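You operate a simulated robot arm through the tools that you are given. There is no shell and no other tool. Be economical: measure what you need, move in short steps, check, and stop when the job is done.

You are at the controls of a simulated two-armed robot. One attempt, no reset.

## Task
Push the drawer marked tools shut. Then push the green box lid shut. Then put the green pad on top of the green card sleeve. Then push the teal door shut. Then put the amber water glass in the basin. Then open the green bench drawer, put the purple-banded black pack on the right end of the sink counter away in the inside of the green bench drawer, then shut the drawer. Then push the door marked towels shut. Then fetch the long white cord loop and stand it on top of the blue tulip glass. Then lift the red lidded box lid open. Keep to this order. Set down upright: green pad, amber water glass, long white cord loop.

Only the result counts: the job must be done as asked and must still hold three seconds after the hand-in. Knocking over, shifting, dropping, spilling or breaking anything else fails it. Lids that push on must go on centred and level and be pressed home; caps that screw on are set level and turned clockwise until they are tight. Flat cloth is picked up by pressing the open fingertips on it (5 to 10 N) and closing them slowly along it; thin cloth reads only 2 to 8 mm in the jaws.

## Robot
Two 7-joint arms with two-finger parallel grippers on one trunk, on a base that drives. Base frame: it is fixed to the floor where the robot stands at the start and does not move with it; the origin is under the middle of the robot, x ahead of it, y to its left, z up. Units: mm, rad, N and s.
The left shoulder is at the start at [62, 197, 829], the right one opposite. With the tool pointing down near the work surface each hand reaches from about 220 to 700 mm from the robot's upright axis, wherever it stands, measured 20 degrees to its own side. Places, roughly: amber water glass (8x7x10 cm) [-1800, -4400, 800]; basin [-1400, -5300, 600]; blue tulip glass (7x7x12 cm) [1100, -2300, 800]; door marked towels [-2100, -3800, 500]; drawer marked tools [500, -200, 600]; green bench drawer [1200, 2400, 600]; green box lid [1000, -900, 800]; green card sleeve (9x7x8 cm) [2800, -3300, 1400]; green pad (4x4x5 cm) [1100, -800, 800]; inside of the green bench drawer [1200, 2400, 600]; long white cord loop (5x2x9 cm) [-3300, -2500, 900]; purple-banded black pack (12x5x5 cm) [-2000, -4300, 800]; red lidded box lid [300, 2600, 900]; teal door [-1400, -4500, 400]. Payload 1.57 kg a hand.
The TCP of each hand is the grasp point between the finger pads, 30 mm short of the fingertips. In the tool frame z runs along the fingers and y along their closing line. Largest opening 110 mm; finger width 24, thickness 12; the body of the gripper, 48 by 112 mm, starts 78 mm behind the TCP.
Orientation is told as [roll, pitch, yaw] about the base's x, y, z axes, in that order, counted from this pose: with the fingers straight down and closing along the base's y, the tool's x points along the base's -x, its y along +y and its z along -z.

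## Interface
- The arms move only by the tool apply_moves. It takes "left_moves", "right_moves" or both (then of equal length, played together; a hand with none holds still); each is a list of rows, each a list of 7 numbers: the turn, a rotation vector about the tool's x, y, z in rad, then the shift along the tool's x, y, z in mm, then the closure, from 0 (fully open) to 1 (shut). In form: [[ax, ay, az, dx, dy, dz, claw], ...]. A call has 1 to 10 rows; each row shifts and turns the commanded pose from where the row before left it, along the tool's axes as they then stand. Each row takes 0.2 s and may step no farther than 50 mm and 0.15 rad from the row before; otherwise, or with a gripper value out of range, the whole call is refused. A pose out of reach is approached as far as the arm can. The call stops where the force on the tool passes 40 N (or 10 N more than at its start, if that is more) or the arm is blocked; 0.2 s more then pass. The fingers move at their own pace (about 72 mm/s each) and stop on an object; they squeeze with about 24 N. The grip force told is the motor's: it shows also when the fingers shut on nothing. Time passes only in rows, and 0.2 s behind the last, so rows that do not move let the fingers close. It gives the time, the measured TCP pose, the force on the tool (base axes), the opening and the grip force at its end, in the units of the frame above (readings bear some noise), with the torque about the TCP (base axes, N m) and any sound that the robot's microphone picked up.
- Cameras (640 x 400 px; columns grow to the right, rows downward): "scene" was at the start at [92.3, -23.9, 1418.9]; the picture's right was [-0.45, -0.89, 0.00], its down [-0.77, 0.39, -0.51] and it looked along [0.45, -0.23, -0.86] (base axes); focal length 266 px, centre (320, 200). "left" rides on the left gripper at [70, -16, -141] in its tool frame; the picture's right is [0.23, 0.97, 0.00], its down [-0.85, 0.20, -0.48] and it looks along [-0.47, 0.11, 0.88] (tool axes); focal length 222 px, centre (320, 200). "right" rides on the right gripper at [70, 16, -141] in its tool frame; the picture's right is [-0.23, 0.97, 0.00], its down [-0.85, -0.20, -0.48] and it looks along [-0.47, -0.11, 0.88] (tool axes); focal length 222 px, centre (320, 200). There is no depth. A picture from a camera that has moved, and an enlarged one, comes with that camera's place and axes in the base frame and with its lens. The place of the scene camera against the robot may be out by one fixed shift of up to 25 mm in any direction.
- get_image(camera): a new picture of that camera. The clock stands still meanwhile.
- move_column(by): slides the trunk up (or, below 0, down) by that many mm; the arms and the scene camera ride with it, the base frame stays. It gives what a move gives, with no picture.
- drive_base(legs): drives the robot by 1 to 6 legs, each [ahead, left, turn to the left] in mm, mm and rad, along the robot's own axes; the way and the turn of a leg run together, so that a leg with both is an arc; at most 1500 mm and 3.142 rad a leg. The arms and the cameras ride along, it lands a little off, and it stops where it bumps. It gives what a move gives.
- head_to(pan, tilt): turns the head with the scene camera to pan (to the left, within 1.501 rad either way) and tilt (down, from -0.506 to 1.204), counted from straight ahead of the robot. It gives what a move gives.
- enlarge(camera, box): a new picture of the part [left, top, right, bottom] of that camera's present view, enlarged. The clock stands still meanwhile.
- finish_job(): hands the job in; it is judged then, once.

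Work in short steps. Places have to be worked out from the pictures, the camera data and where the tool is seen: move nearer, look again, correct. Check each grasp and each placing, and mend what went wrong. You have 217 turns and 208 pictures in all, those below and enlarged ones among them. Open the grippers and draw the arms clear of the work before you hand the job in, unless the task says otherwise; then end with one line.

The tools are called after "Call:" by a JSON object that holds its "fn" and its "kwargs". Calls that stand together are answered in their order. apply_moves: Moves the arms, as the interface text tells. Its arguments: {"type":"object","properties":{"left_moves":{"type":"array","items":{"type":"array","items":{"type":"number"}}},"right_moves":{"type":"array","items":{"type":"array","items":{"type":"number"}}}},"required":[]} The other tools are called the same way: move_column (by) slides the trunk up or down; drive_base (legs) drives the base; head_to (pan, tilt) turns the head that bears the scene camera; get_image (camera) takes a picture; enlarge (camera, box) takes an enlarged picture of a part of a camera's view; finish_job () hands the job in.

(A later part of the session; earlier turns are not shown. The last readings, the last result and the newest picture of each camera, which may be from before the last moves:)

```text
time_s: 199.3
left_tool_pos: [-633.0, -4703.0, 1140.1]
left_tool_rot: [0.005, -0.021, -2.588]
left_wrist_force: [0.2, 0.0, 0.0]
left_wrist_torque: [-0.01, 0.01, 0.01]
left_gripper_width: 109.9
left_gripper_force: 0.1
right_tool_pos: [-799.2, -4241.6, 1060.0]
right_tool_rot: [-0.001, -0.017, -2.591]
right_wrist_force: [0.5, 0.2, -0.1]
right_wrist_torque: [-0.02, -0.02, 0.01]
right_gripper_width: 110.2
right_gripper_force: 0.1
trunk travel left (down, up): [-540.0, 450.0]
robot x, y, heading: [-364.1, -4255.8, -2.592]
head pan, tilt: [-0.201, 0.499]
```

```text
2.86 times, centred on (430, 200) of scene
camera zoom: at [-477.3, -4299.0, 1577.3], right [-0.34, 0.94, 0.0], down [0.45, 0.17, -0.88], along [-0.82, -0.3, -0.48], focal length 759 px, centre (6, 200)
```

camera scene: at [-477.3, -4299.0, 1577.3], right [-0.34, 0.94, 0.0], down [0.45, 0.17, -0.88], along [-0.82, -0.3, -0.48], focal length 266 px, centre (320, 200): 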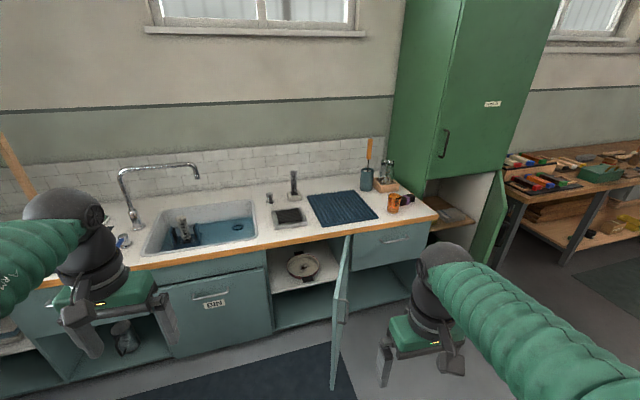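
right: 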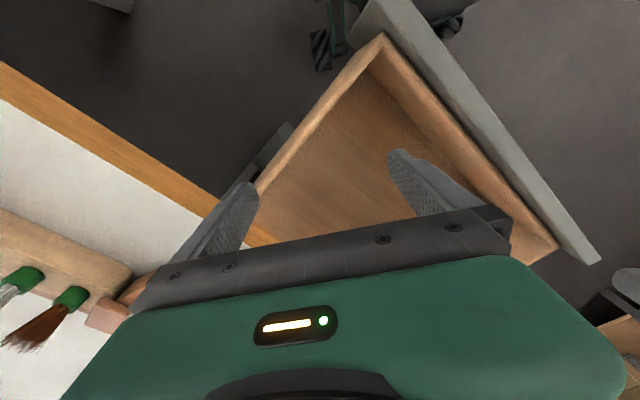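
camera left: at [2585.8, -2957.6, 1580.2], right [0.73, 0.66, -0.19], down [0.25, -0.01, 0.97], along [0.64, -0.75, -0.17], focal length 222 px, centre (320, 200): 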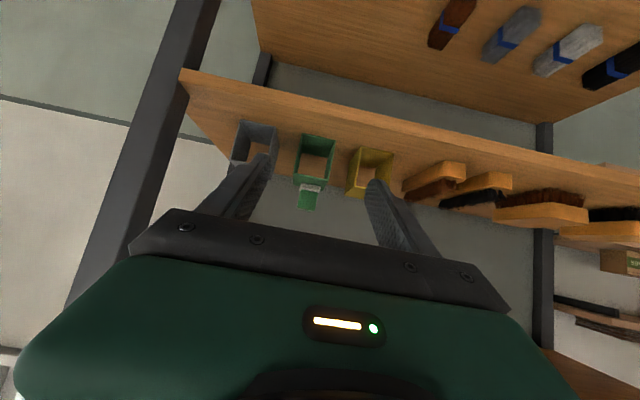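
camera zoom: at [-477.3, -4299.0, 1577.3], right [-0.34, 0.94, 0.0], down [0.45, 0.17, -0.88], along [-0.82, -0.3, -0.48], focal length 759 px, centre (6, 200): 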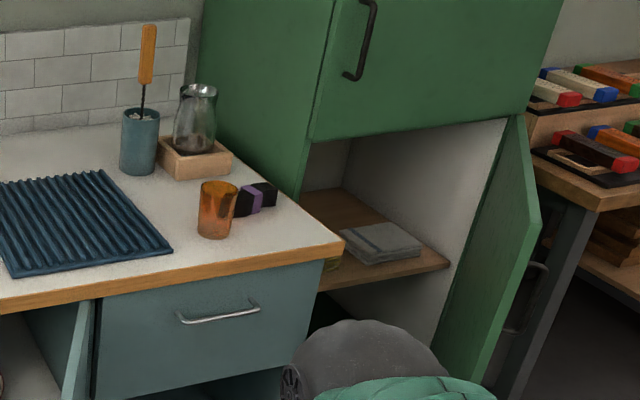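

The door's hinge is near (-1588, -4543) and its free edge near (-1180, -4492), about 61° open. I ready the right hand, tilted forward and shut, and lift the left hand out of the way.

Call:
{"fn": "apply_moves", "kwargs": {"left_moves": [[0, 0, 0, 0, 0, -45, 0], [0, 0, 0, 0, 0, -45, 0], [0, 0, 0, 0, 0, -45, 0], [0, 0, 0, 0, 0, 0, 0]], "right_moves": [[0, 0, 0, -45, 0, 0, 1], [0, 0, 0, -45, 0, 0, 1], [0, 0, 0, -45, 0, 0, 1], [0, 0, 0, 0, 0, 0, 1]]}}

Call:
{"fn": "apply_moves", "kwargs": {"right_moves": [[0, -0.1, 0, 0, 0, 0, 1], [0, -0.1, 0, 0, 0, 0, 1], [0, -0.1, 0, 0, 0, 0, 1], [0, -0.1, 0, 0, 0, 0, 1], [0, -0.1, 0, 0, 0, 0, 1], [0, -0.1, 0, 0, 0, 0, 1], [0, -0.1, 0, 0, 0, 0, 1], [0, -0.1, 0, 0, 0, 0, 1], [0, -0.1, 0, 0, 0, 0, 1]]}}

Call:
{"fn": "move_column", "kwargs": {"by": -400}}

Call:
{"fn": "get_image", "kwargs": {"camera": "scene"}}

```text
time_s: 200.3
left_tool_pos: [-597.3, -4680.1, 1261.7]
left_tool_rot: [0.002, -0.024, -2.589]
left_wrist_force: [0.8, 0.5, -1.2]
left_wrist_torque: [0.01, 0.01, 0.0]
left_gripper_width: 109.8
left_gripper_force: 0.1
left hand out of reach, approached as far as the arm can: row 1, 2, 3
right_tool_pos: [-913.3, -4313.1, 1060.8]
right_tool_rot: [-0.002, -0.021, -2.594]
right_wrist_force: [0.4, 1.2, 0.2]
right_wrist_torque: [-0.03, -0.02, -0.01]
right_gripper_width: 0.2
right_gripper_force: 18.1
trunk travel left (down, up): [-540.0, 450.0]
robot x, y, heading: [-362.4, -4255.8, -2.59]
head pan, tilt: [-0.201, 0.499]
```

```text
time_s: 202.3
left_tool_pos: [-599.6, -4680.0, 1262.3]
left_tool_rot: [0.006, -0.026, -2.588]
left_wrist_force: [0.1, 0.3, 0.1]
left_wrist_torque: [0.01, 0.01, 0.01]
left_gripper_width: 110.1
left_gripper_force: 0.1
right_tool_pos: [-914.9, -4310.1, 1061.5]
right_tool_rot: [0.0, -0.918, -2.594]
right_wrist_force: [-0.1, -0.1, -1.0]
right_wrist_torque: [0.01, 0.0, 0.01]
right_gripper_width: 0.0
right_gripper_force: 21.5
trunk travel left (down, up): [-540.0, 450.0]
robot x, y, heading: [-363.8, -4258.0, -2.586]
head pan, tilt: [-0.201, 0.499]
```

```text
time_s: 206.1
left_tool_pos: [-598.0, -4681.0, 861.5]
left_tool_rot: [0.006, -0.023, -2.588]
left_wrist_force: [-0.5, 0.5, -0.1]
left_wrist_torque: [0.01, 0.01, -0.03]
left_gripper_width: 110.2
left_gripper_force: 0.0
right_tool_pos: [-914.0, -4312.1, 661.0]
right_tool_rot: [-0.004, -0.917, -2.592]
right_wrist_force: [0.7, 0.1, -0.6]
right_wrist_torque: [-0.03, 0.01, -0.01]
right_gripper_width: 0.0
right_gripper_force: 21.0
trunk travel left (down, up): [-140.0, 850.0]
robot x, y, heading: [-363.0, -4259.9, -2.589]
head pan, tilt: [-0.201, 0.499]
```

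```text
127 pictures are left
camera scene: at [-476.7, -4298.2, 1177.4], right [-0.34, 0.94, 0.0], down [0.45, 0.17, -0.88], along [-0.82, -0.3, -0.48], focal length 266 px, centre (320, 200)
```

scene: 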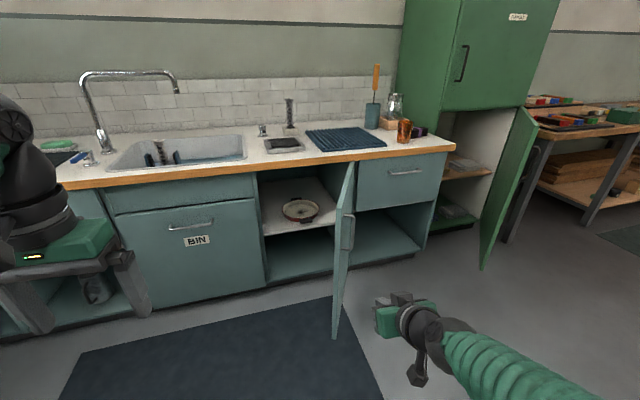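

The right hand is ready at door height. I turn square to the counter and bring the hand to the right of the door's outer face, first sideways and then ahead.

Call:
{"fn": "drive_base", "kwargs": {"legs": [[0, 0, 0.082], [0, -169, 0], [335, 0, 0]]}}

Call:
{"fn": "get_image", "kwargs": {"camera": "scene"}}

Call:
{"fn": "get_image", "kwargs": {"camera": "right"}}

```text
time_s: 209.8
left_tool_pos: [-936.8, -4761.5, 861.3]
left_tool_rot: [0.003, -0.026, -2.515]
left_wrist_force: [-0.3, -1.4, 0.2]
left_wrist_torque: [0.01, -0.04, -0.01]
left_gripper_width: 109.9
left_gripper_force: 0.0
right_tool_pos: [-1278.8, -4417.8, 661.0]
right_tool_rot: [-0.003, -0.917, -2.517]
right_wrist_force: [-0.4, 0.0, 0.3]
right_wrist_torque: [-0.01, 0.02, -0.01]
right_gripper_width: 0.0
right_gripper_force: 21.6
trunk travel left (down, up): [-140.0, 850.0]
robot x, y, heading: [-733.1, -4321.2, -2.515]
head pan, tilt: [-0.201, 0.499]
```

```text
126 pictures are left
camera scene: at [-843.7, -4371.6, 1177.2], right [-0.41, 0.91, 0.0], down [0.44, 0.2, -0.88], along [-0.8, -0.36, -0.48], focal length 266 px, centre (320, 200)
```

scene: 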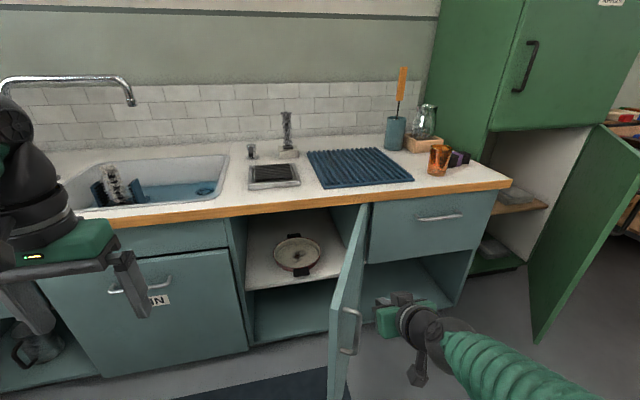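

```text
125 pictures are left
camera right: at [-1144.4, -4339.9, 691.0], right [0.46, -0.87, 0.18], down [-0.23, 0.08, 0.97], along [-0.86, -0.48, -0.16], focal length 222 px, centre (320, 200)
```

right: 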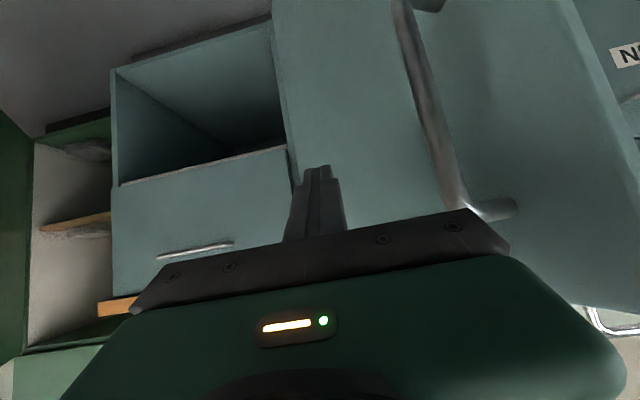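

The hand faces the door's outer side. I sweep diagonally, ahead and left, to swing the door in.

Call:
{"fn": "drive_base", "kwargs": {"legs": [[110, 130, 0]]}}

Call:
{"fn": "get_image", "kwargs": {"camera": "scene"}}

```text
time_s: 211.1
left_tool_pos: [-945.5, -4864.9, 860.4]
left_tool_rot: [0.002, -0.027, -2.515]
left_wrist_force: [0.6, -0.6, -0.3]
left_wrist_torque: [0.06, 0.05, -0.02]
left_gripper_width: 110.1
left_gripper_force: 0.0
right_tool_pos: [-1285.7, -4521.5, 661.5]
right_tool_rot: [-0.003, -0.917, -2.514]
right_wrist_force: [-0.1, -0.4, -0.3]
right_wrist_torque: [0.06, 0.01, -0.05]
right_gripper_width: 0.1
right_gripper_force: 21.0
trunk travel left (down, up): [-140.0, 850.0]
robot x, y, heading: [-745.9, -4423.4, -2.516]
head pan, tilt: [-0.201, 0.499]
stopped in leg 1: the robot was blocked; the commanded pose is now the measured one
```

```text
124 pictures are left
camera scene: at [-851.9, -4475.8, 1177.3], right [-0.41, 0.91, 0.0], down [0.44, 0.2, -0.88], along [-0.8, -0.36, -0.48], focal length 266 px, centre (320, 200)
```

scene: 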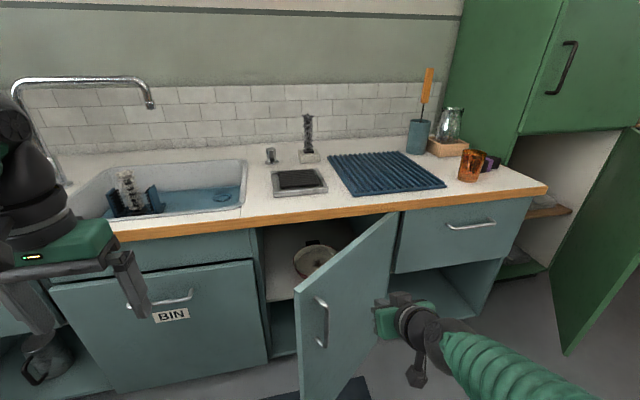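

The base stopped early. I check through the hand camera what it is touching.

Call:
{"fn": "get_image", "kwargs": {"camera": "right"}}

Call:
{"fn": "enlarge", "kwargs": {"camera": "scene", "box": [270, 200, 500, 400]}}

```text
123 pictures are left
camera right: at [-1151.3, -4443.9, 691.5], right [0.46, -0.87, 0.18], down [-0.23, 0.08, 0.97], along [-0.86, -0.49, -0.17], focal length 222 px, centre (320, 200)
```

right: 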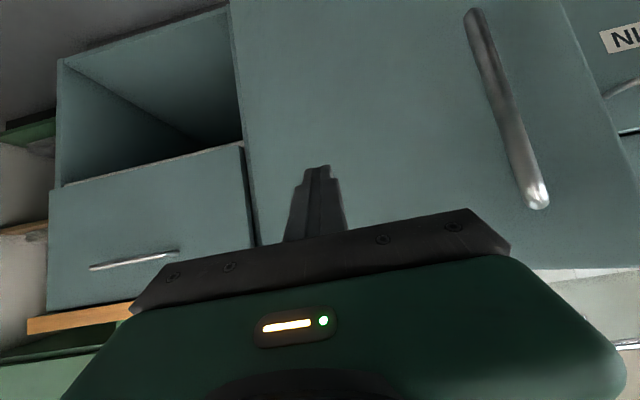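

```text
2.00 times, centred on (385, 300) of scene
camera zoom: at [-851.9, -4475.8, 1177.3], right [-0.41, 0.91, 0.0], down [0.44, 0.2, -0.88], along [-0.8, -0.36, -0.48], focal length 531 px, centre (190, 0)
```

zoom: 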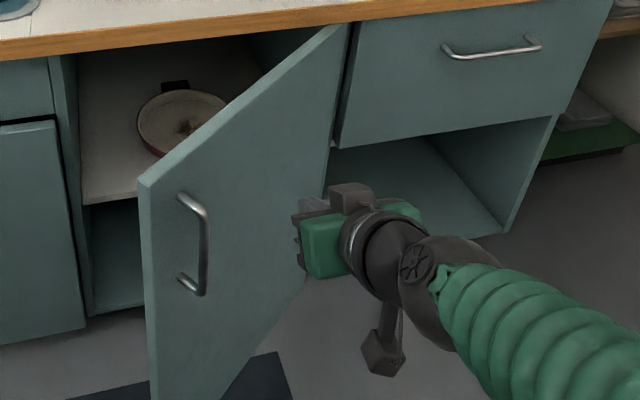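

Nothing odd: the fingers are against the door about 230 mm from the hinge. I retry with smaller diagonal legs.

Call:
{"fn": "drive_base", "kwargs": {"legs": [[25, 40, 0], [30, 40, 0], [40, 40, 0], [40, 40, 0]]}}

Call:
{"fn": "get_image", "kwargs": {"camera": "scene"}}

```text
time_s: 213.6
left_tool_pos: [-975.1, -5056.2, 865.5]
left_tool_rot: [0.019, -0.025, -2.522]
left_wrist_force: [-0.2, 0.7, 0.0]
left_wrist_torque: [-0.02, -0.05, -0.01]
left_gripper_width: 109.9
left_gripper_force: 0.1
right_tool_pos: [-1310.2, -4716.2, 657.8]
right_tool_rot: [0.027, -0.915, -2.542]
right_wrist_force: [-0.7, 1.0, 0.2]
right_wrist_torque: [-0.09, -0.05, 0.1]
right_gripper_width: 0.0
right_gripper_force: 21.5
trunk travel left (down, up): [-140.0, 850.0]
robot x, y, heading: [-760.8, -4629.1, -2.522]
head pan, tilt: [-0.201, 0.499]
```

```text
121 pictures are left
camera scene: at [-881.1, -4666.3, 1176.9], right [-0.41, 0.91, -0.01], down [0.45, 0.19, -0.88], along [-0.8, -0.36, -0.48], focal length 266 px, centre (320, 200)
```

scene: 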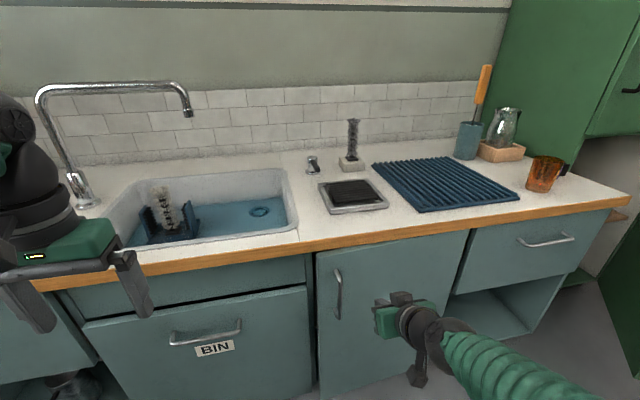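

The door is nearly shut. I push straight ahead to close it.

Call:
{"fn": "drive_base", "kwargs": {"legs": [[50, 0, 0], [35, 0, 0]]}}

Call:
{"fn": "get_image", "kwargs": {"camera": "scene"}}

```text
time_s: 215.0
left_tool_pos: [-1038.1, -5115.3, 861.7]
left_tool_rot: [0.005, -0.027, -2.522]
left_wrist_force: [0.0, 0.1, 0.2]
left_wrist_torque: [0.01, 0.0, -0.01]
left_gripper_width: 110.1
left_gripper_force: 0.1
right_tool_pos: [-1376.1, -4771.2, 661.1]
right_tool_rot: [0.004, -0.915, -2.522]
right_wrist_force: [0.6, -0.5, -0.6]
right_wrist_torque: [0.04, 0.02, 0.0]
right_gripper_width: 0.0
right_gripper_force: 21.7
trunk travel left (down, up): [-140.0, 850.0]
robot x, y, heading: [-832.6, -4680.2, -2.515]
head pan, tilt: [-0.201, 0.499]
```

```text
120 pictures are left
camera scene: at [-941.3, -4728.7, 1177.1], right [-0.41, 0.91, 0.0], down [0.44, 0.2, -0.88], along [-0.8, -0.36, -0.48], focal length 266 px, centre (320, 200)
```

scene: 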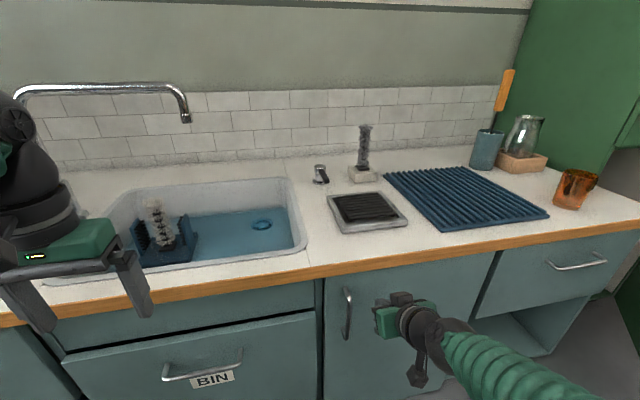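

It looks almost flush. I press on with the arm until it resists.

Call:
{"fn": "apply_moves", "kwargs": {"right_moves": [[0, 0, 0, -6.1, 0, 7.9, 1], [0, 0, 0, -6.1, 0, 7.9, 1], [0, 0, 0, -6.1, 0, 7.9, 1], [0, 0, 0, -6.1, 0, 7.9, 1], [0, 0, 0, -6.1, 0, 7.9, 1]]}}

Call:
{"fn": "enlarge", "kwargs": {"camera": "scene", "box": [270, 220, 530, 400]}}

```text
time_s: 215.6
left_tool_pos: [-1033.6, -5111.9, 864.4]
left_tool_rot: [0.005, -0.031, -2.524]
left_wrist_force: [-0.2, 0.0, -0.5]
left_wrist_torque: [-0.01, 0.03, 0.01]
left_gripper_width: 110.2
left_gripper_force: 0.1
right_tool_pos: [-1382.5, -4778.2, 659.0]
right_tool_rot: [0.011, -0.907, -2.525]
right_wrist_force: [22.3, 16.7, 11.7]
right_wrist_torque: [-0.08, 0.07, 0.06]
right_gripper_width: 0.0
right_gripper_force: 21.1
trunk travel left (down, up): [-140.0, 850.0]
robot x, y, heading: [-829.1, -4678.3, -2.519]
head pan, tilt: [-0.201, 0.499]
stopped in row 2 (right hand): the force on the tool passed its limit at 54 N (the readings are from after the stop); the commanded pose is now the measured one
```

```text
2.22 times, centred on (400, 310) of scene
camera zoom: at [-935.3, -4724.6, 1178.2], right [-0.41, 0.91, 0.0], down [0.43, 0.19, -0.88], along [-0.8, -0.36, -0.48], focal length 590 px, centre (142, -44)
```

zoom: 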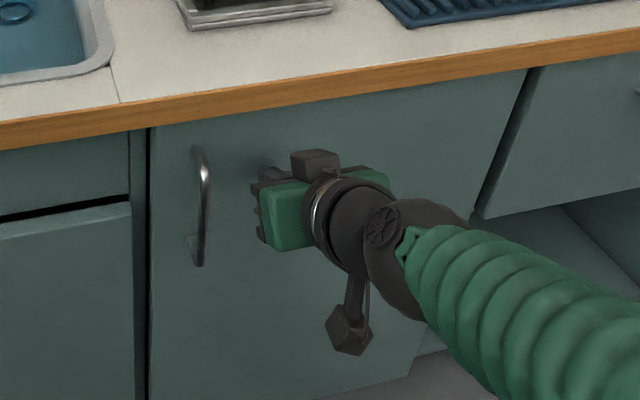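

The teal door is shut. I back off, raise the trunk, level the right hand, and drive toward the amber glass at the counter's right end.

Call:
{"fn": "drive_base", "kwargs": {"legs": [[-200, 0, 0]]}}

Call:
{"fn": "move_column", "kwargs": {"by": 400}}

Call:
{"fn": "apply_moves", "kwargs": {"right_moves": [[0, 0.15, 0, 0, 0, 0, 0], [0, 0.15, 0, 0, 0, 0, 0], [0, 0.15, 0, 0, 0, 0, 0], [0, 0.15, 0, 0, 0, 0, 0], [0, 0.15, 0, 0, 0, 0, 0], [0, 0.15, 0, 0, 0, 0, 0], [0, 0.01, 0, 0, 0, 0, 0]]}}

Call:
{"fn": "drive_base", "kwargs": {"legs": [[0, -560, 0], [180, 0, 0]]}}

Call:
{"fn": "head_to", "kwargs": {"pan": -0.3, "tilt": 0.75}}

Call:
{"fn": "get_image", "kwargs": {"camera": "scene"}}

Call:
{"fn": "get_image", "kwargs": {"camera": "right"}}

```text
time_s: 217.2
left_tool_pos: [-873.6, -4997.1, 862.7]
left_tool_rot: [0.006, -0.028, -2.522]
left_wrist_force: [0.6, -0.9, -0.2]
left_wrist_torque: [0.03, 0.0, -0.01]
left_gripper_width: 110.2
left_gripper_force: 0.1
right_tool_pos: [-1223.1, -4664.2, 659.3]
right_tool_rot: [0.009, -0.905, -2.521]
right_wrist_force: [-0.3, 0.3, 0.3]
right_wrist_torque: [0.05, -0.01, -0.02]
right_gripper_width: 0.1
right_gripper_force: 21.3
trunk travel left (down, up): [-140.0, 850.0]
robot x, y, heading: [-671.7, -4564.4, -2.516]
head pan, tilt: [-0.201, 0.499]
```

```text
time_s: 221.0
left_tool_pos: [-874.2, -4999.1, 1262.6]
left_tool_rot: [0.007, -0.029, -2.52]
left_wrist_force: [0.4, -0.2, -0.2]
left_wrist_torque: [0.0, 0.01, 0.02]
left_gripper_width: 110.0
left_gripper_force: 0.0
right_tool_pos: [-1224.2, -4665.9, 1057.4]
right_tool_rot: [0.008, -0.906, -2.521]
right_wrist_force: [-0.9, -0.3, 0.3]
right_wrist_torque: [0.01, 0.01, 0.02]
right_gripper_width: 0.0
right_gripper_force: 21.4
trunk travel left (down, up): [-540.0, 450.0]
robot x, y, heading: [-667.7, -4561.8, -2.521]
head pan, tilt: [-0.201, 0.499]
```

```text
time_s: 222.6
left_tool_pos: [-873.3, -4998.0, 1262.6]
left_tool_rot: [0.006, -0.028, -2.521]
left_wrist_force: [0.0, -0.2, 0.4]
left_wrist_torque: [-0.04, -0.01, 0.01]
left_gripper_width: 109.8
left_gripper_force: 0.0
right_tool_pos: [-1222.8, -4664.3, 1057.9]
right_tool_rot: [0.005, 0.005, -2.516]
right_wrist_force: [-0.1, -0.4, 0.3]
right_wrist_torque: [-0.01, 0.02, -0.01]
right_gripper_width: 110.0
right_gripper_force: 0.0
trunk travel left (down, up): [-540.0, 450.0]
robot x, y, heading: [-669.8, -4563.6, -2.521]
head pan, tilt: [-0.201, 0.499]
```

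```text
time_s: 226.8
left_tool_pos: [-1338.8, -4649.6, 1262.7]
left_tool_rot: [0.007, -0.027, -2.528]
left_wrist_force: [-0.3, 0.1, 0.6]
left_wrist_torque: [0.01, -0.04, -0.01]
left_gripper_width: 110.2
left_gripper_force: 0.0
right_tool_pos: [-1685.5, -4313.2, 1057.4]
right_tool_rot: [0.007, 0.003, -2.52]
right_wrist_force: [-0.4, 0.1, -0.4]
right_wrist_torque: [-0.02, 0.01, 0.01]
right_gripper_width: 110.0
right_gripper_force: 0.0
trunk travel left (down, up): [-540.0, 450.0]
robot x, y, heading: [-1133.6, -4217.9, -2.523]
head pan, tilt: [-0.201, 0.499]
```

```text
time_s: 227.6
left_tool_pos: [-1339.6, -4650.3, 1262.1]
left_tool_rot: [0.006, -0.026, -2.527]
left_wrist_force: [-0.5, -0.3, 0.2]
left_wrist_torque: [-0.02, 0.01, -0.01]
left_gripper_width: 110.1
left_gripper_force: 0.1
right_tool_pos: [-1686.1, -4314.4, 1057.8]
right_tool_rot: [0.007, 0.004, -2.522]
right_wrist_force: [-0.6, 0.4, -0.3]
right_wrist_torque: [-0.03, 0.01, -0.01]
right_gripper_width: 110.3
right_gripper_force: 0.1
trunk travel left (down, up): [-540.0, 450.0]
robot x, y, heading: [-1135.3, -4217.7, -2.528]
head pan, tilt: [-0.3, 0.75]
```

```text
118 pictures are left
camera scene: at [-1238.8, -4254.6, 1555.2], right [-0.31, 0.95, 0.0], down [0.65, 0.21, -0.73], along [-0.69, -0.23, -0.68], focal length 266 px, centre (320, 200)
```

scene: 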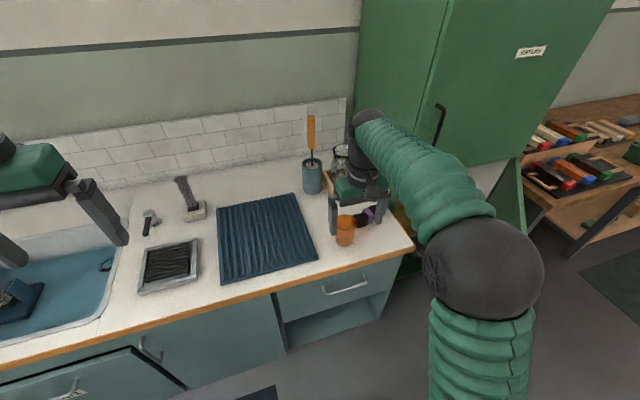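

```text
117 pictures are left
camera right: at [-1621.4, -4286.0, 1198.1], right [0.38, -0.92, 0.0], down [-0.82, -0.33, 0.47], along [-0.44, -0.18, -0.88], focal length 222 px, centre (320, 200)
```

right: 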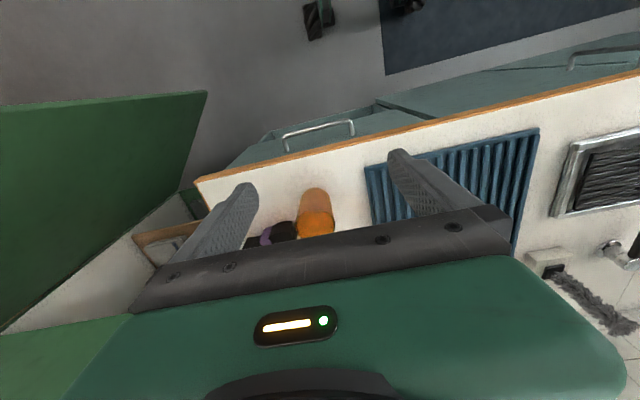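

The amber glass stands near (-1823, -4360), with the black pack close behind and to its right. I enlarge to see the gap.

Call:
{"fn": "enlarge", "kwargs": {"camera": "right", "box": [220, 160, 380, 260]}}

Call:
{"fn": "enlarge", "kwargs": {"camera": "scene", "box": [290, 120, 420, 260]}}

```text
4.00 times, centred on (300, 210) of right
camera zoom: at [-1621.4, -4286.0, 1198.1], right [0.38, -0.92, 0.0], down [-0.82, -0.33, 0.47], along [-0.44, -0.18, -0.88], focal length 888 px, centre (400, 160)
```

zoom: 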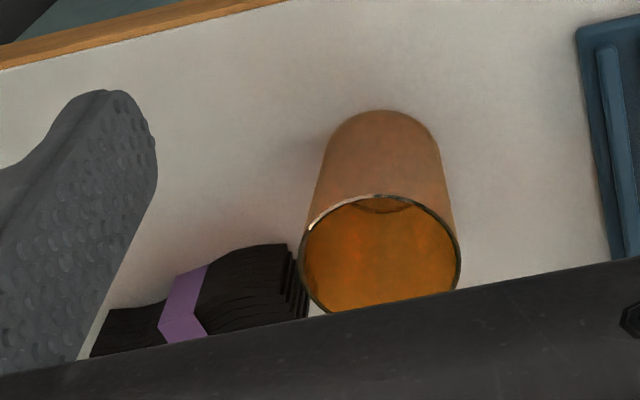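

```text
2.86 times, centred on (355, 190) of scene
camera zoom: at [-1238.8, -4254.6, 1555.2], right [-0.31, 0.95, 0.0], down [0.65, 0.21, -0.73], along [-0.69, -0.23, -0.68], focal length 759 px, centre (220, 229)
```

zoom: 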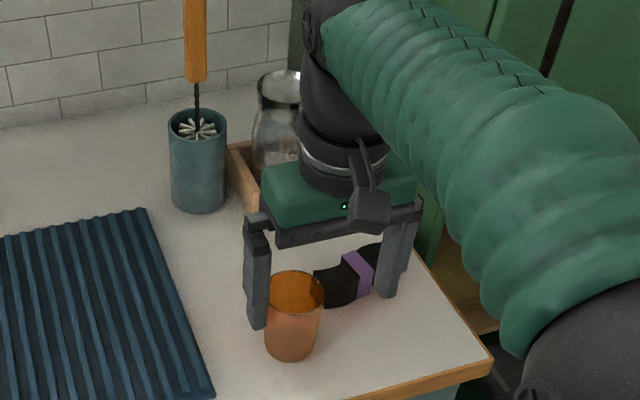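

The gap to the pack is small. I drive so the hand is over the glass and yaw it 0.45 rad clockwise, so the right finger comes down in front of the pack.

Call:
{"fn": "drive_base", "kwargs": {"legs": [[137, -41, 0]]}}

Call:
{"fn": "apply_moves", "kwargs": {"right_moves": [[0, 0, 0.15, 0, 0, 40, 0], [0, 0, 0.15, 0, 0, 40, 0], [0, 0, 0.15, 0, 0, 20, 0], [0, 0, 0, 0, 0, 0, 0]]}}

Call:
{"fn": "get_image", "kwargs": {"camera": "right"}}

```text
time_s: 228.9
left_tool_pos: [-1464.3, -4696.5, 1263.6]
left_tool_rot: [0.001, -0.029, -2.522]
left_wrist_force: [0.2, -0.7, -0.2]
left_wrist_torque: [0.0, 0.02, -0.01]
left_gripper_width: 110.0
left_gripper_force: 0.1
right_tool_pos: [-1814.4, -4361.8, 1057.9]
right_tool_rot: [0.003, 0.003, -2.517]
right_wrist_force: [-0.1, 0.2, 0.5]
right_wrist_torque: [0.03, -0.02, 0.0]
right_gripper_width: 110.2
right_gripper_force: 0.1
trunk travel left (down, up): [-540.0, 450.0]
robot x, y, heading: [-1262.7, -4259.8, -2.522]
head pan, tilt: [-0.3, 0.75]
```

```text
time_s: 229.9
left_tool_pos: [-1467.8, -4691.9, 1265.0]
left_tool_rot: [0.006, -0.028, -2.521]
left_wrist_force: [-0.3, 0.3, 0.3]
left_wrist_torque: [-0.04, -0.02, -0.01]
left_gripper_width: 109.8
left_gripper_force: 0.0
right_tool_pos: [-1814.5, -4356.3, 957.1]
right_tool_rot: [0.005, 0.006, -2.967]
right_wrist_force: [-0.7, -0.2, -0.6]
right_wrist_torque: [0.01, -0.02, 0.01]
right_gripper_width: 109.9
right_gripper_force: 0.0
trunk travel left (down, up): [-540.0, 450.0]
robot x, y, heading: [-1263.5, -4260.7, -2.517]
head pan, tilt: [-0.3, 0.75]
```

```text
114 pictures are left
camera right: at [-1744.1, -4359.5, 1098.3], right [-0.06, -1.0, 0.0], down [-0.88, 0.05, 0.47], along [-0.47, 0.02, -0.88], focal length 222 px, centre (320, 200)
```

right: 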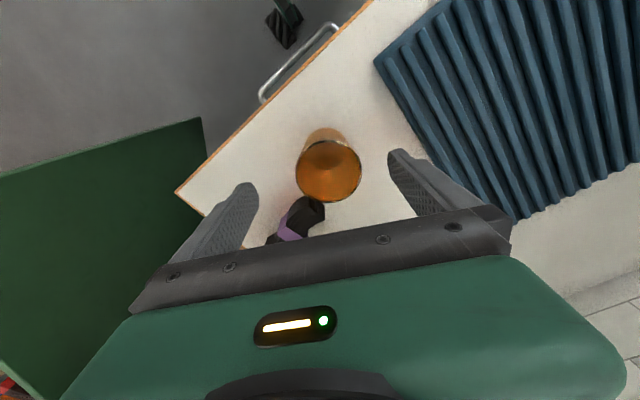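

The glass is at (-1819, -4367). I centre over it and descend to TCP z≈848.

Call:
{"fn": "apply_moves", "kwargs": {"right_moves": [[0, 0, 0, -6, 10, 35, 0], [0, 0, 0, 0, 0, 40, 0], [0, 0, 0, 0, 0, 34, 0], [0, 0, 0, 0, 0, 0, 0]]}}

Call:
{"fn": "get_image", "kwargs": {"camera": "right"}}

Call:
{"fn": "enlarge", "kwargs": {"camera": "scene", "box": [300, 140, 460, 280]}}

```text
time_s: 230.9
left_tool_pos: [-1467.9, -4693.0, 1262.6]
left_tool_rot: [0.008, -0.026, -2.52]
left_wrist_force: [0.1, -0.3, -0.4]
left_wrist_torque: [0.0, -0.03, -0.02]
left_gripper_width: 109.9
left_gripper_force: 0.2
right_tool_pos: [-1819.3, -4370.3, 849.0]
right_tool_rot: [0.003, 0.006, -2.966]
right_wrist_force: [-0.4, 0.3, -0.7]
right_wrist_torque: [0.01, 0.01, -0.01]
right_gripper_width: 109.9
right_gripper_force: 0.1
trunk travel left (down, up): [-540.0, 450.0]
robot x, y, heading: [-1261.8, -4261.9, -2.523]
head pan, tilt: [-0.3, 0.75]
```

```text
113 pictures are left
camera right: at [-1747.6, -4372.9, 990.0], right [-0.05, -1.0, 0.0], down [-0.88, 0.05, 0.47], along [-0.47, 0.02, -0.88], focal length 222 px, centre (320, 200)
```

right: 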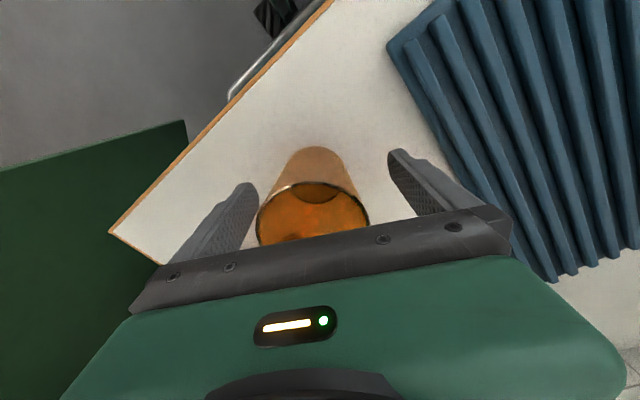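

```text
2.86 times, centred on (380, 210) of scene
camera zoom: at [-1368.9, -4297.4, 1555.3], right [-0.32, 0.95, 0.0], down [0.65, 0.22, -0.73], along [-0.69, -0.23, -0.68], focal length 759 px, centre (149, 171)
```

zoom: 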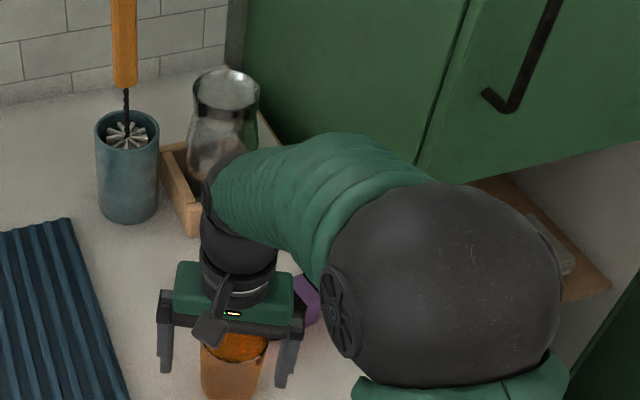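

The glass is centred between the fingers. I close gently and lift slowly, keeping it level.

Call:
{"fn": "apply_moves", "kwargs": {"right_moves": [[0, 0, 0, 0, 0, 0, 0.2], [0, 0, 0, 0, 0, 0, 0.3], [0, 0, 0, 0, 0, 0, 0.4], [0, 0, 0, 0, 0, 0, 0.5], [0, 0, 0, 0, 0, 0, 0.55], [0, 0, 0, 0, 0, -10, 0.55], [0, 0, 0, 0, 0, -20, 0.55], [0, 0, 0, 0, 0, -30, 0.55], [0, 0, 0, 0, 0, -30, 0.55]]}}

Call:
{"fn": "get_image", "kwargs": {"camera": "right"}}

```text
time_s: 232.9
left_tool_pos: [-1468.3, -4693.1, 1263.2]
left_tool_rot: [0.006, -0.028, -2.522]
left_wrist_force: [0.0, 0.4, 0.6]
left_wrist_torque: [0.0, 0.01, -0.01]
left_gripper_width: 109.6
left_gripper_force: 0.0
right_tool_pos: [-1820.6, -4369.2, 940.6]
right_tool_rot: [0.003, 0.004, -2.968]
right_wrist_force: [0.5, -0.1, -2.5]
right_wrist_torque: [0.03, -0.06, -0.02]
right_gripper_width: 64.1
right_gripper_force: 23.6
trunk travel left (down, up): [-540.0, 450.0]
robot x, y, heading: [-1258.9, -4259.7, -2.523]
head pan, tilt: [-0.3, 0.75]
```

```text
111 pictures are left
camera right: at [-1749.8, -4372.0, 1080.5], right [-0.05, -1.0, 0.0], down [-0.88, 0.05, 0.47], along [-0.47, 0.02, -0.88], focal length 222 px, centre (320, 200)
```

right: 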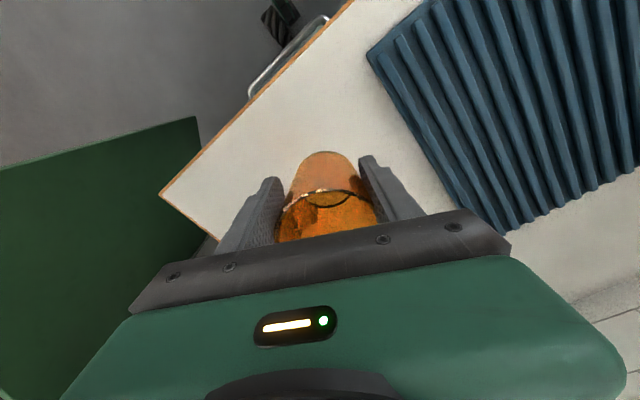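

The glass is held level and weighs about 250 g. I raise another 100 mm and drive left to bring it in line with the basin.

Call:
{"fn": "move_column", "kwargs": {"by": 100}}

Call:
{"fn": "drive_base", "kwargs": {"legs": [[0, 925, 0]]}}

Call:
{"fn": "head_to", "kwargs": {"pan": -0.15, "tilt": 0.8}}

Call:
{"fn": "get_image", "kwargs": {"camera": "scene"}}

Call:
{"fn": "get_image", "kwargs": {"camera": "right"}}

```text
time_s: 234.3
left_tool_pos: [-1468.1, -4693.4, 1362.0]
left_tool_rot: [0.008, -0.027, -2.52]
left_wrist_force: [0.7, 0.3, 0.0]
left_wrist_torque: [0.0, 0.01, 0.0]
left_gripper_width: 109.7
left_gripper_force: 0.2
right_tool_pos: [-1821.4, -4369.8, 1039.4]
right_tool_rot: [0.003, 0.005, -2.967]
right_wrist_force: [0.3, -0.7, -2.0]
right_wrist_torque: [0.02, -0.05, -0.04]
right_gripper_width: 64.0
right_gripper_force: 24.2
trunk travel left (down, up): [-640.0, 350.0]
robot x, y, heading: [-1263.8, -4257.1, -2.525]
head pan, tilt: [-0.3, 0.75]
```

```text
time_s: 239.2
left_tool_pos: [-901.5, -5455.1, 1363.3]
left_tool_rot: [0.009, -0.03, -2.498]
left_wrist_force: [0.2, -0.3, 0.3]
left_wrist_torque: [-0.04, -0.03, 0.0]
left_gripper_width: 110.2
left_gripper_force: 0.0
right_tool_pos: [-1262.4, -5139.9, 1038.2]
right_tool_rot: [0.006, 0.007, -2.943]
right_wrist_force: [-0.7, 0.3, -2.7]
right_wrist_torque: [0.0, -0.06, 0.03]
right_gripper_width: 64.1
right_gripper_force: 23.7
trunk travel left (down, up): [-640.0, 350.0]
robot x, y, heading: [-708.0, -5015.9, -2.493]
head pan, tilt: [-0.3, 0.75]
```

```text
time_s: 239.9
left_tool_pos: [-900.0, -5455.4, 1363.1]
left_tool_rot: [0.008, -0.027, -2.499]
left_wrist_force: [0.0, 0.5, -0.4]
left_wrist_torque: [0.0, -0.02, 0.02]
left_gripper_width: 109.8
left_gripper_force: 0.1
right_tool_pos: [-1261.0, -5140.6, 1039.7]
right_tool_rot: [0.002, 0.004, -2.941]
right_wrist_force: [0.5, 0.0, -2.1]
right_wrist_torque: [0.01, -0.03, 0.0]
right_gripper_width: 63.9
right_gripper_force: 23.9
trunk travel left (down, up): [-640.0, 350.0]
robot x, y, heading: [-705.2, -5017.3, -2.498]
head pan, tilt: [-0.15, 0.799]
```

```text
110 pictures are left
camera scene: at [-804.6, -5068.8, 1651.2], right [-0.48, 0.88, 0.0], down [0.63, 0.34, -0.7], along [-0.61, -0.33, -0.72], focal length 266 px, centre (320, 200)
```

scene: 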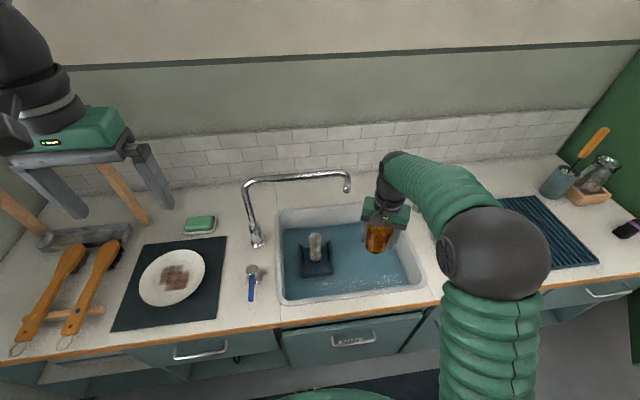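

```text
109 pictures are left
camera right: at [-1189.5, -5141.5, 1180.5], right [-0.03, -1.0, 0.0], down [-0.88, 0.03, 0.47], along [-0.47, 0.01, -0.88], focal length 222 px, centre (320, 200)
```

right: 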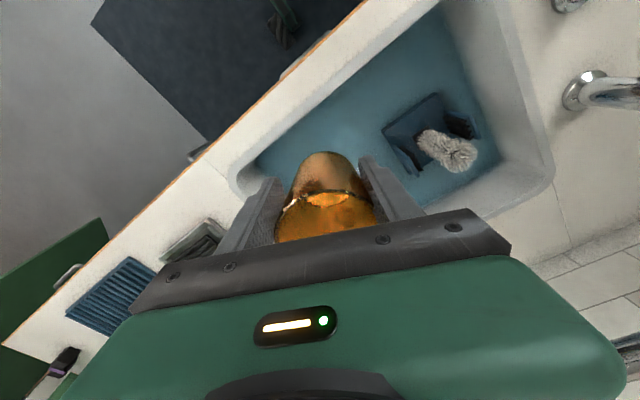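

The basin's clear right part centres near (-1398, -5188). I drive ahead 70 mm and right 44 mm, then extend the arm and begin lowering.

Call:
{"fn": "drive_base", "kwargs": {"legs": [[70, -44, 0]]}}

Call:
{"fn": "apply_moves", "kwargs": {"right_moves": [[0, 0, 0, -30, 15, 0, 0.55], [0, 0, 0, -31, 15, 0, 0.55], [0, 0, 0, 0, 0, 30, 0.55], [0, 0, 0, 0, 0, 35, 0.55], [0, 0, 0, 0, 0, 35, 0.55], [0, 0, 0, 0, 0, 30, 0.55], [0, 0, 0, 0, 0, 30, 0.55], [0, 0, 0, 0, 0, 0, 0.55]]}}

Call:
{"fn": "get_image", "kwargs": {"camera": "scene"}}

Call:
{"fn": "get_image", "kwargs": {"camera": "right"}}

```text
time_s: 241.0
left_tool_pos: [-967.2, -5478.5, 1362.1]
left_tool_rot: [-0.009, -0.029, -2.494]
left_wrist_force: [0.2, 0.5, 0.0]
left_wrist_torque: [-0.04, 0.01, -0.01]
left_gripper_width: 110.0
left_gripper_force: 0.0
right_tool_pos: [-1331.3, -5160.0, 1044.7]
right_tool_rot: [-0.007, -0.003, -2.941]
right_wrist_force: [-0.6, -0.6, -1.7]
right_wrist_torque: [0.07, 0.0, 0.0]
right_gripper_width: 64.1
right_gripper_force: 23.9
trunk travel left (down, up): [-640.0, 350.0]
robot x, y, heading: [-785.1, -5026.6, -2.496]
head pan, tilt: [-0.15, 0.799]
```

```text
time_s: 242.8
left_tool_pos: [-979.2, -5468.7, 1362.7]
left_tool_rot: [0.004, -0.029, -2.496]
left_wrist_force: [-0.1, -0.1, 0.3]
left_wrist_torque: [-0.03, 0.0, 0.0]
left_gripper_width: 109.8
left_gripper_force: 0.0
right_tool_pos: [-1390.4, -5195.7, 879.6]
right_tool_rot: [0.003, 0.004, -2.939]
right_wrist_force: [0.5, 0.3, -2.8]
right_wrist_torque: [0.03, -0.02, -0.01]
right_gripper_width: 64.3
right_gripper_force: 23.9
trunk travel left (down, up): [-640.0, 350.0]
robot x, y, heading: [-785.5, -5025.8, -2.496]
head pan, tilt: [-0.15, 0.799]
```

```text
108 pictures are left
camera scene: at [-883.7, -5081.7, 1651.3], right [-0.48, 0.88, 0.0], down [0.63, 0.34, -0.7], along [-0.61, -0.33, -0.72], focal length 266 px, centre (320, 200)
```

scene: 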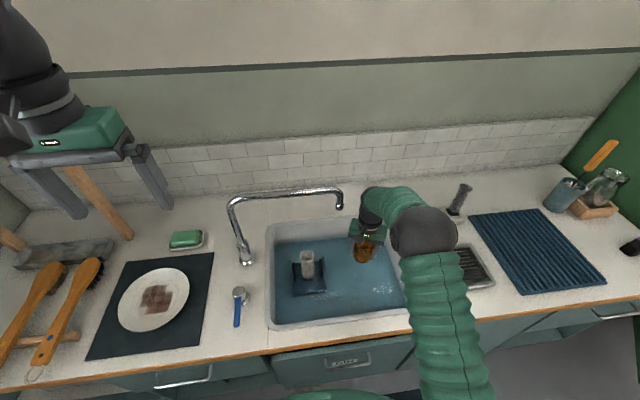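

```text
107 pictures are left
camera right: at [-1319.8, -5197.3, 1019.7], right [-0.03, -1.0, 0.0], down [-0.88, 0.02, 0.48], along [-0.47, 0.01, -0.88], focal length 222 px, centre (320, 200)
```

right: 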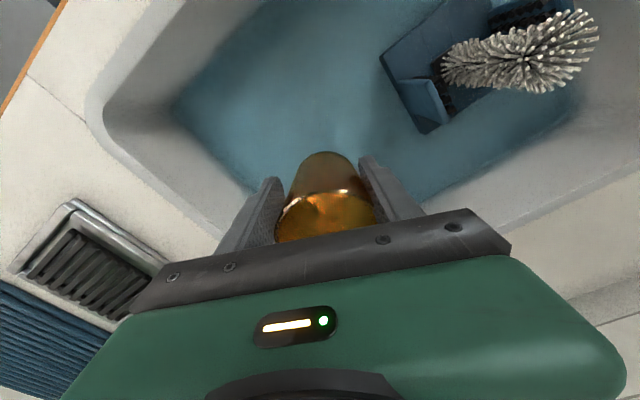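

The spot below is clear on all sides, well away from the rack. I keep lowering toward the basin floor.

Call:
{"fn": "apply_moves", "kwargs": {"right_moves": [[0, 0, 0, 0, 0, 30, 0.55], [0, 0, 0, 0, 0, 30, 0.55], [0, 0, 0, 0, 0, 30, 0.55], [0, 0, 0, 0, 0, 30, 0.55], [0, 0, 0, 0, 0, 20, 0.55], [0, 0, 0, 0, 0, 10, 0.55], [0, 0, 0, 0, 0, 0, 0.55]]}}

Call:
{"fn": "get_image", "kwargs": {"camera": "scene"}}

Call:
{"fn": "get_image", "kwargs": {"camera": "right"}}

```text
time_s: 244.4
left_tool_pos: [-979.7, -5466.9, 1363.2]
left_tool_rot: [0.005, -0.028, -2.495]
left_wrist_force: [-0.1, 0.2, -0.3]
left_wrist_torque: [0.03, 0.0, 0.03]
left_gripper_width: 110.1
left_gripper_force: 0.0
right_tool_pos: [-1394.3, -5194.9, 728.6]
right_tool_rot: [0.003, 0.008, -2.94]
right_wrist_force: [0.9, -0.2, -0.7]
right_wrist_torque: [0.0, -0.04, -0.02]
right_gripper_width: 63.9
right_gripper_force: 24.2
trunk travel left (down, up): [-640.0, 350.0]
robot x, y, heading: [-787.9, -5026.2, -2.493]
head pan, tilt: [-0.15, 0.799]
```

```text
106 pictures are left
camera scene: at [-886.4, -5078.8, 1651.2], right [-0.48, 0.88, 0.0], down [0.63, 0.34, -0.7], along [-0.61, -0.33, -0.72], focal length 266 px, centre (320, 200)
```

scene: 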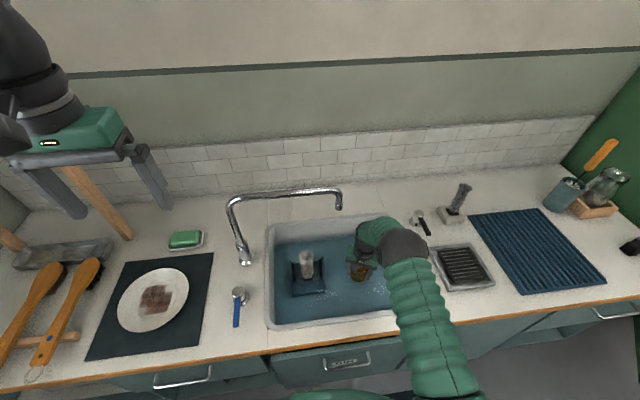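

```text
105 pictures are left
camera right: at [-1323.8, -5195.0, 870.2], right [-0.03, -1.0, 0.0], down [-0.88, 0.03, 0.47], along [-0.47, 0.01, -0.88], focal length 222 px, centre (320, 200)
```

right: 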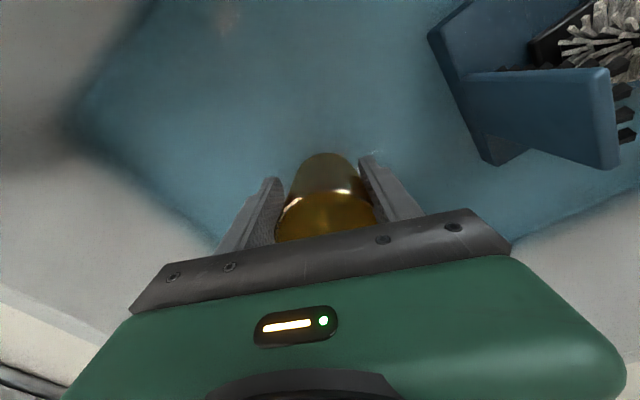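

Nearing the floor, I go down in small steps and watch the force.

Call:
{"fn": "apply_moves", "kwargs": {"right_moves": [[0, 0, 0, 0, 0, 4, 0.55], [0, 0, 0, 0, 0, 4, 0.55], [0, 0, 0, 0, 0, 4, 0.55], [0, 0, 0, 0, 0, 0, 0.55]]}}

Call:
{"fn": "apply_moves", "kwargs": {"right_moves": [[0, 0, 0, 0, 0, 4, 0.55], [0, 0, 0, 0, 0, 4, 0.55], [0, 0, 0, 0, 0, 0, 0.55]]}}

```text
time_s: 245.4
left_tool_pos: [-980.8, -5465.9, 1363.7]
left_tool_rot: [0.007, -0.028, -2.494]
left_wrist_force: [0.8, 0.6, -0.1]
left_wrist_torque: [0.01, 0.0, -0.01]
left_gripper_width: 110.1
left_gripper_force: 0.1
right_tool_pos: [-1393.3, -5193.4, 717.0]
right_tool_rot: [0.003, 0.005, -2.941]
right_wrist_force: [-1.3, -0.4, -0.8]
right_wrist_torque: [0.02, -0.03, 0.01]
right_gripper_width: 64.2
right_gripper_force: 24.5
trunk travel left (down, up): [-640.0, 350.0]
robot x, y, heading: [-788.3, -5024.3, -2.496]
head pan, tilt: [-0.15, 0.799]
```

```text
time_s: 246.2
left_tool_pos: [-978.2, -5467.1, 1364.6]
left_tool_rot: [0.006, -0.029, -2.495]
left_wrist_force: [-0.7, 0.2, 0.0]
left_wrist_torque: [0.0, 0.0, 0.03]
left_gripper_width: 110.2
left_gripper_force: 0.1
right_tool_pos: [-1392.1, -5195.4, 709.5]
right_tool_rot: [0.004, 0.003, -2.943]
right_wrist_force: [0.7, 0.0, 11.3]
right_wrist_torque: [0.07, 0.06, -0.01]
right_gripper_width: 63.6
right_gripper_force: 23.8
trunk travel left (down, up): [-640.0, 350.0]
robot x, y, heading: [-787.9, -5029.4, -2.493]
head pan, tilt: [-0.15, 0.799]
```

The floor contact reads 11 N. I ease off, open slowly, and rise straight up.

Call:
{"fn": "apply_moves", "kwargs": {"right_moves": [[0, 0, 0, 0, 0, -2, 0.5], [0, 0, 0, 0, 0, 0, 0.35], [0, 0, 0, 0, 0, 0, 0.2], [0, 0, 0, 0, 0, 0, 0], [0, 0, 0, 0, 0, -25, 0], [0, 0, 0, 0, 0, -40, 0], [0, 0, 0, 0, 0, -45, 0], [0, 0, 0, 0, 0, -45, 0], [0, 0, 0, 0, 0, -45, 0], [0, 0, 0, 0, 0, -45, 0]]}}

Call:
{"fn": "get_image", "kwargs": {"camera": "right"}}

```text
time_s: 248.4
left_tool_pos: [-980.0, -5466.2, 1363.6]
left_tool_rot: [0.006, -0.028, -2.494]
left_wrist_force: [-0.4, 0.3, -1.5]
left_wrist_torque: [0.0, -0.03, 0.0]
left_gripper_width: 110.1
left_gripper_force: 0.1
right_tool_pos: [-1391.8, -5196.5, 959.1]
right_tool_rot: [0.003, 0.004, -2.941]
right_wrist_force: [0.0, -0.8, -0.1]
right_wrist_torque: [0.0, 0.01, -0.02]
right_gripper_width: 110.3
right_gripper_force: 0.1
trunk travel left (down, up): [-640.0, 350.0]
robot x, y, heading: [-785.1, -5030.4, -2.493]
head pan, tilt: [-0.15, 0.799]
```

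```text
104 pictures are left
camera right: at [-1320.8, -5196.1, 1100.0], right [-0.03, -1.0, 0.0], down [-0.88, 0.03, 0.47], along [-0.47, 0.01, -0.88], focal length 222 px, centre (320, 200)
```

right: 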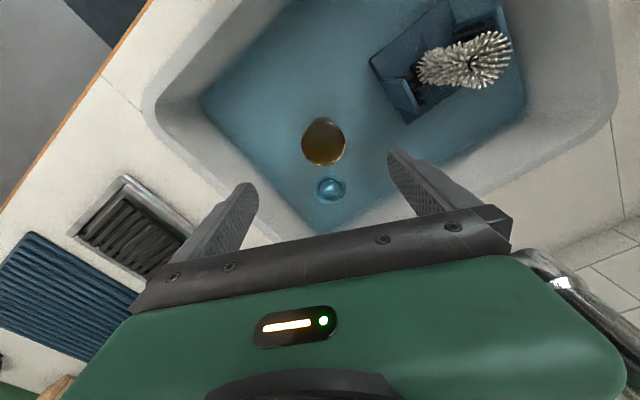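

The glass stands upright in the basin. Next is the pack: I back off, raise a little, and strafe right so the right hand comes over it.

Call:
{"fn": "apply_moves", "kwargs": {"right_moves": [[0, 0, 0, 0, 0, -40, 0], [0, 0, 0, 0, 0, -40, 0]]}}

Call:
{"fn": "drive_base", "kwargs": {"legs": [[-115, 0, 0], [0, -1035, 0]]}}

Call:
{"fn": "apply_moves", "kwargs": {"right_moves": [[0, 0, 0.15, 0, 0, 0, 0], [0, 0, 0.15, 0, 0, 0, 0], [0, 0, 0.15, 0, 0, 0, 0], [0, 0, 0.15, 0, 0, 0, 0], [0, 0, 0.15, 0, 0, 0, 0], [0, 0, 0.15, 0, 0, 0, 0], [0, 0, 0.15, 0, 0, 0, 0], [0, 0, 0, 0, 0, 0, 0]]}}

Call:
{"fn": "get_image", "kwargs": {"camera": "right"}}

Call:
{"fn": "get_image", "kwargs": {"camera": "scene"}}

```text
time_s: 249.0
left_tool_pos: [-977.3, -5465.2, 1364.0]
left_tool_rot: [0.006, -0.027, -2.496]
left_wrist_force: [0.5, -0.4, -0.3]
left_wrist_torque: [0.0, -0.02, -0.03]
left_gripper_width: 110.0
left_gripper_force: 0.1
right_tool_pos: [-1394.6, -5194.4, 1037.0]
right_tool_rot: [0.003, 0.004, -2.94]
right_wrist_force: [0.4, -0.3, 0.0]
right_wrist_torque: [0.03, -0.01, 0.01]
right_gripper_width: 110.0
right_gripper_force: 0.1
trunk travel left (down, up): [-640.0, 350.0]
robot x, y, heading: [-787.6, -5027.7, -2.494]
head pan, tilt: [-0.15, 0.799]
```

```text
time_s: 255.2
left_tool_pos: [-1517.4, -4565.6, 1362.3]
left_tool_rot: [0.005, -0.028, -2.481]
left_wrist_force: [-0.4, -0.5, -0.9]
left_wrist_torque: [0.05, 0.01, -0.02]
left_gripper_width: 110.0
left_gripper_force: 0.0
right_tool_pos: [-1937.4, -4299.1, 1037.1]
right_tool_rot: [0.002, 0.003, -2.925]
right_wrist_force: [-0.4, 0.4, -1.0]
right_wrist_torque: [0.0, -0.02, -0.01]
right_gripper_width: 110.2
right_gripper_force: 0.0
trunk travel left (down, up): [-640.0, 350.0]
robot x, y, heading: [-1334.5, -4118.8, -2.48]
head pan, tilt: [-0.15, 0.799]
```

```text
time_s: 257.0
left_tool_pos: [-1518.9, -4562.2, 1364.6]
left_tool_rot: [0.006, -0.029, -2.48]
left_wrist_force: [-0.5, 0.1, -0.3]
left_wrist_torque: [0.0, 0.01, 0.01]
left_gripper_width: 109.9
left_gripper_force: 0.1
right_tool_pos: [-1938.2, -4296.6, 1038.5]
right_tool_rot: [-0.002, 0.005, 2.308]
right_wrist_force: [-0.2, -0.6, 0.0]
right_wrist_torque: [-0.01, 0.0, 0.02]
right_gripper_width: 110.0
right_gripper_force: 0.1
trunk travel left (down, up): [-640.0, 350.0]
robot x, y, heading: [-1332.6, -4117.9, -2.477]
head pan, tilt: [-0.15, 0.799]
```

```text
103 pictures are left
camera right: at [-1904.6, -4357.8, 1178.5], right [-0.87, -0.49, 0.0], down [-0.43, 0.77, 0.47], along [-0.23, 0.42, -0.88], focal length 222 px, centre (320, 200)
```

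right: 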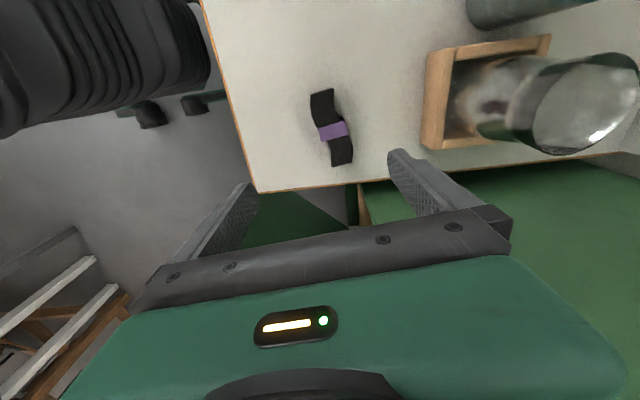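

```text
102 pictures are left
camera scene: at [-1431.5, -4173.6, 1651.3], right [-0.49, 0.87, 0.0], down [0.63, 0.35, -0.7], along [-0.61, -0.34, -0.72], focal length 266 px, centre (320, 200)
```

scene: 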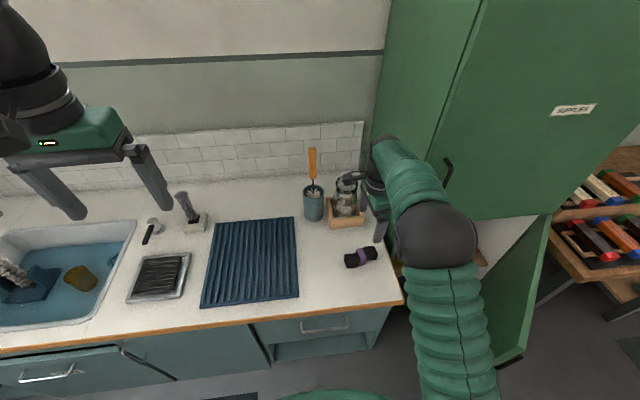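

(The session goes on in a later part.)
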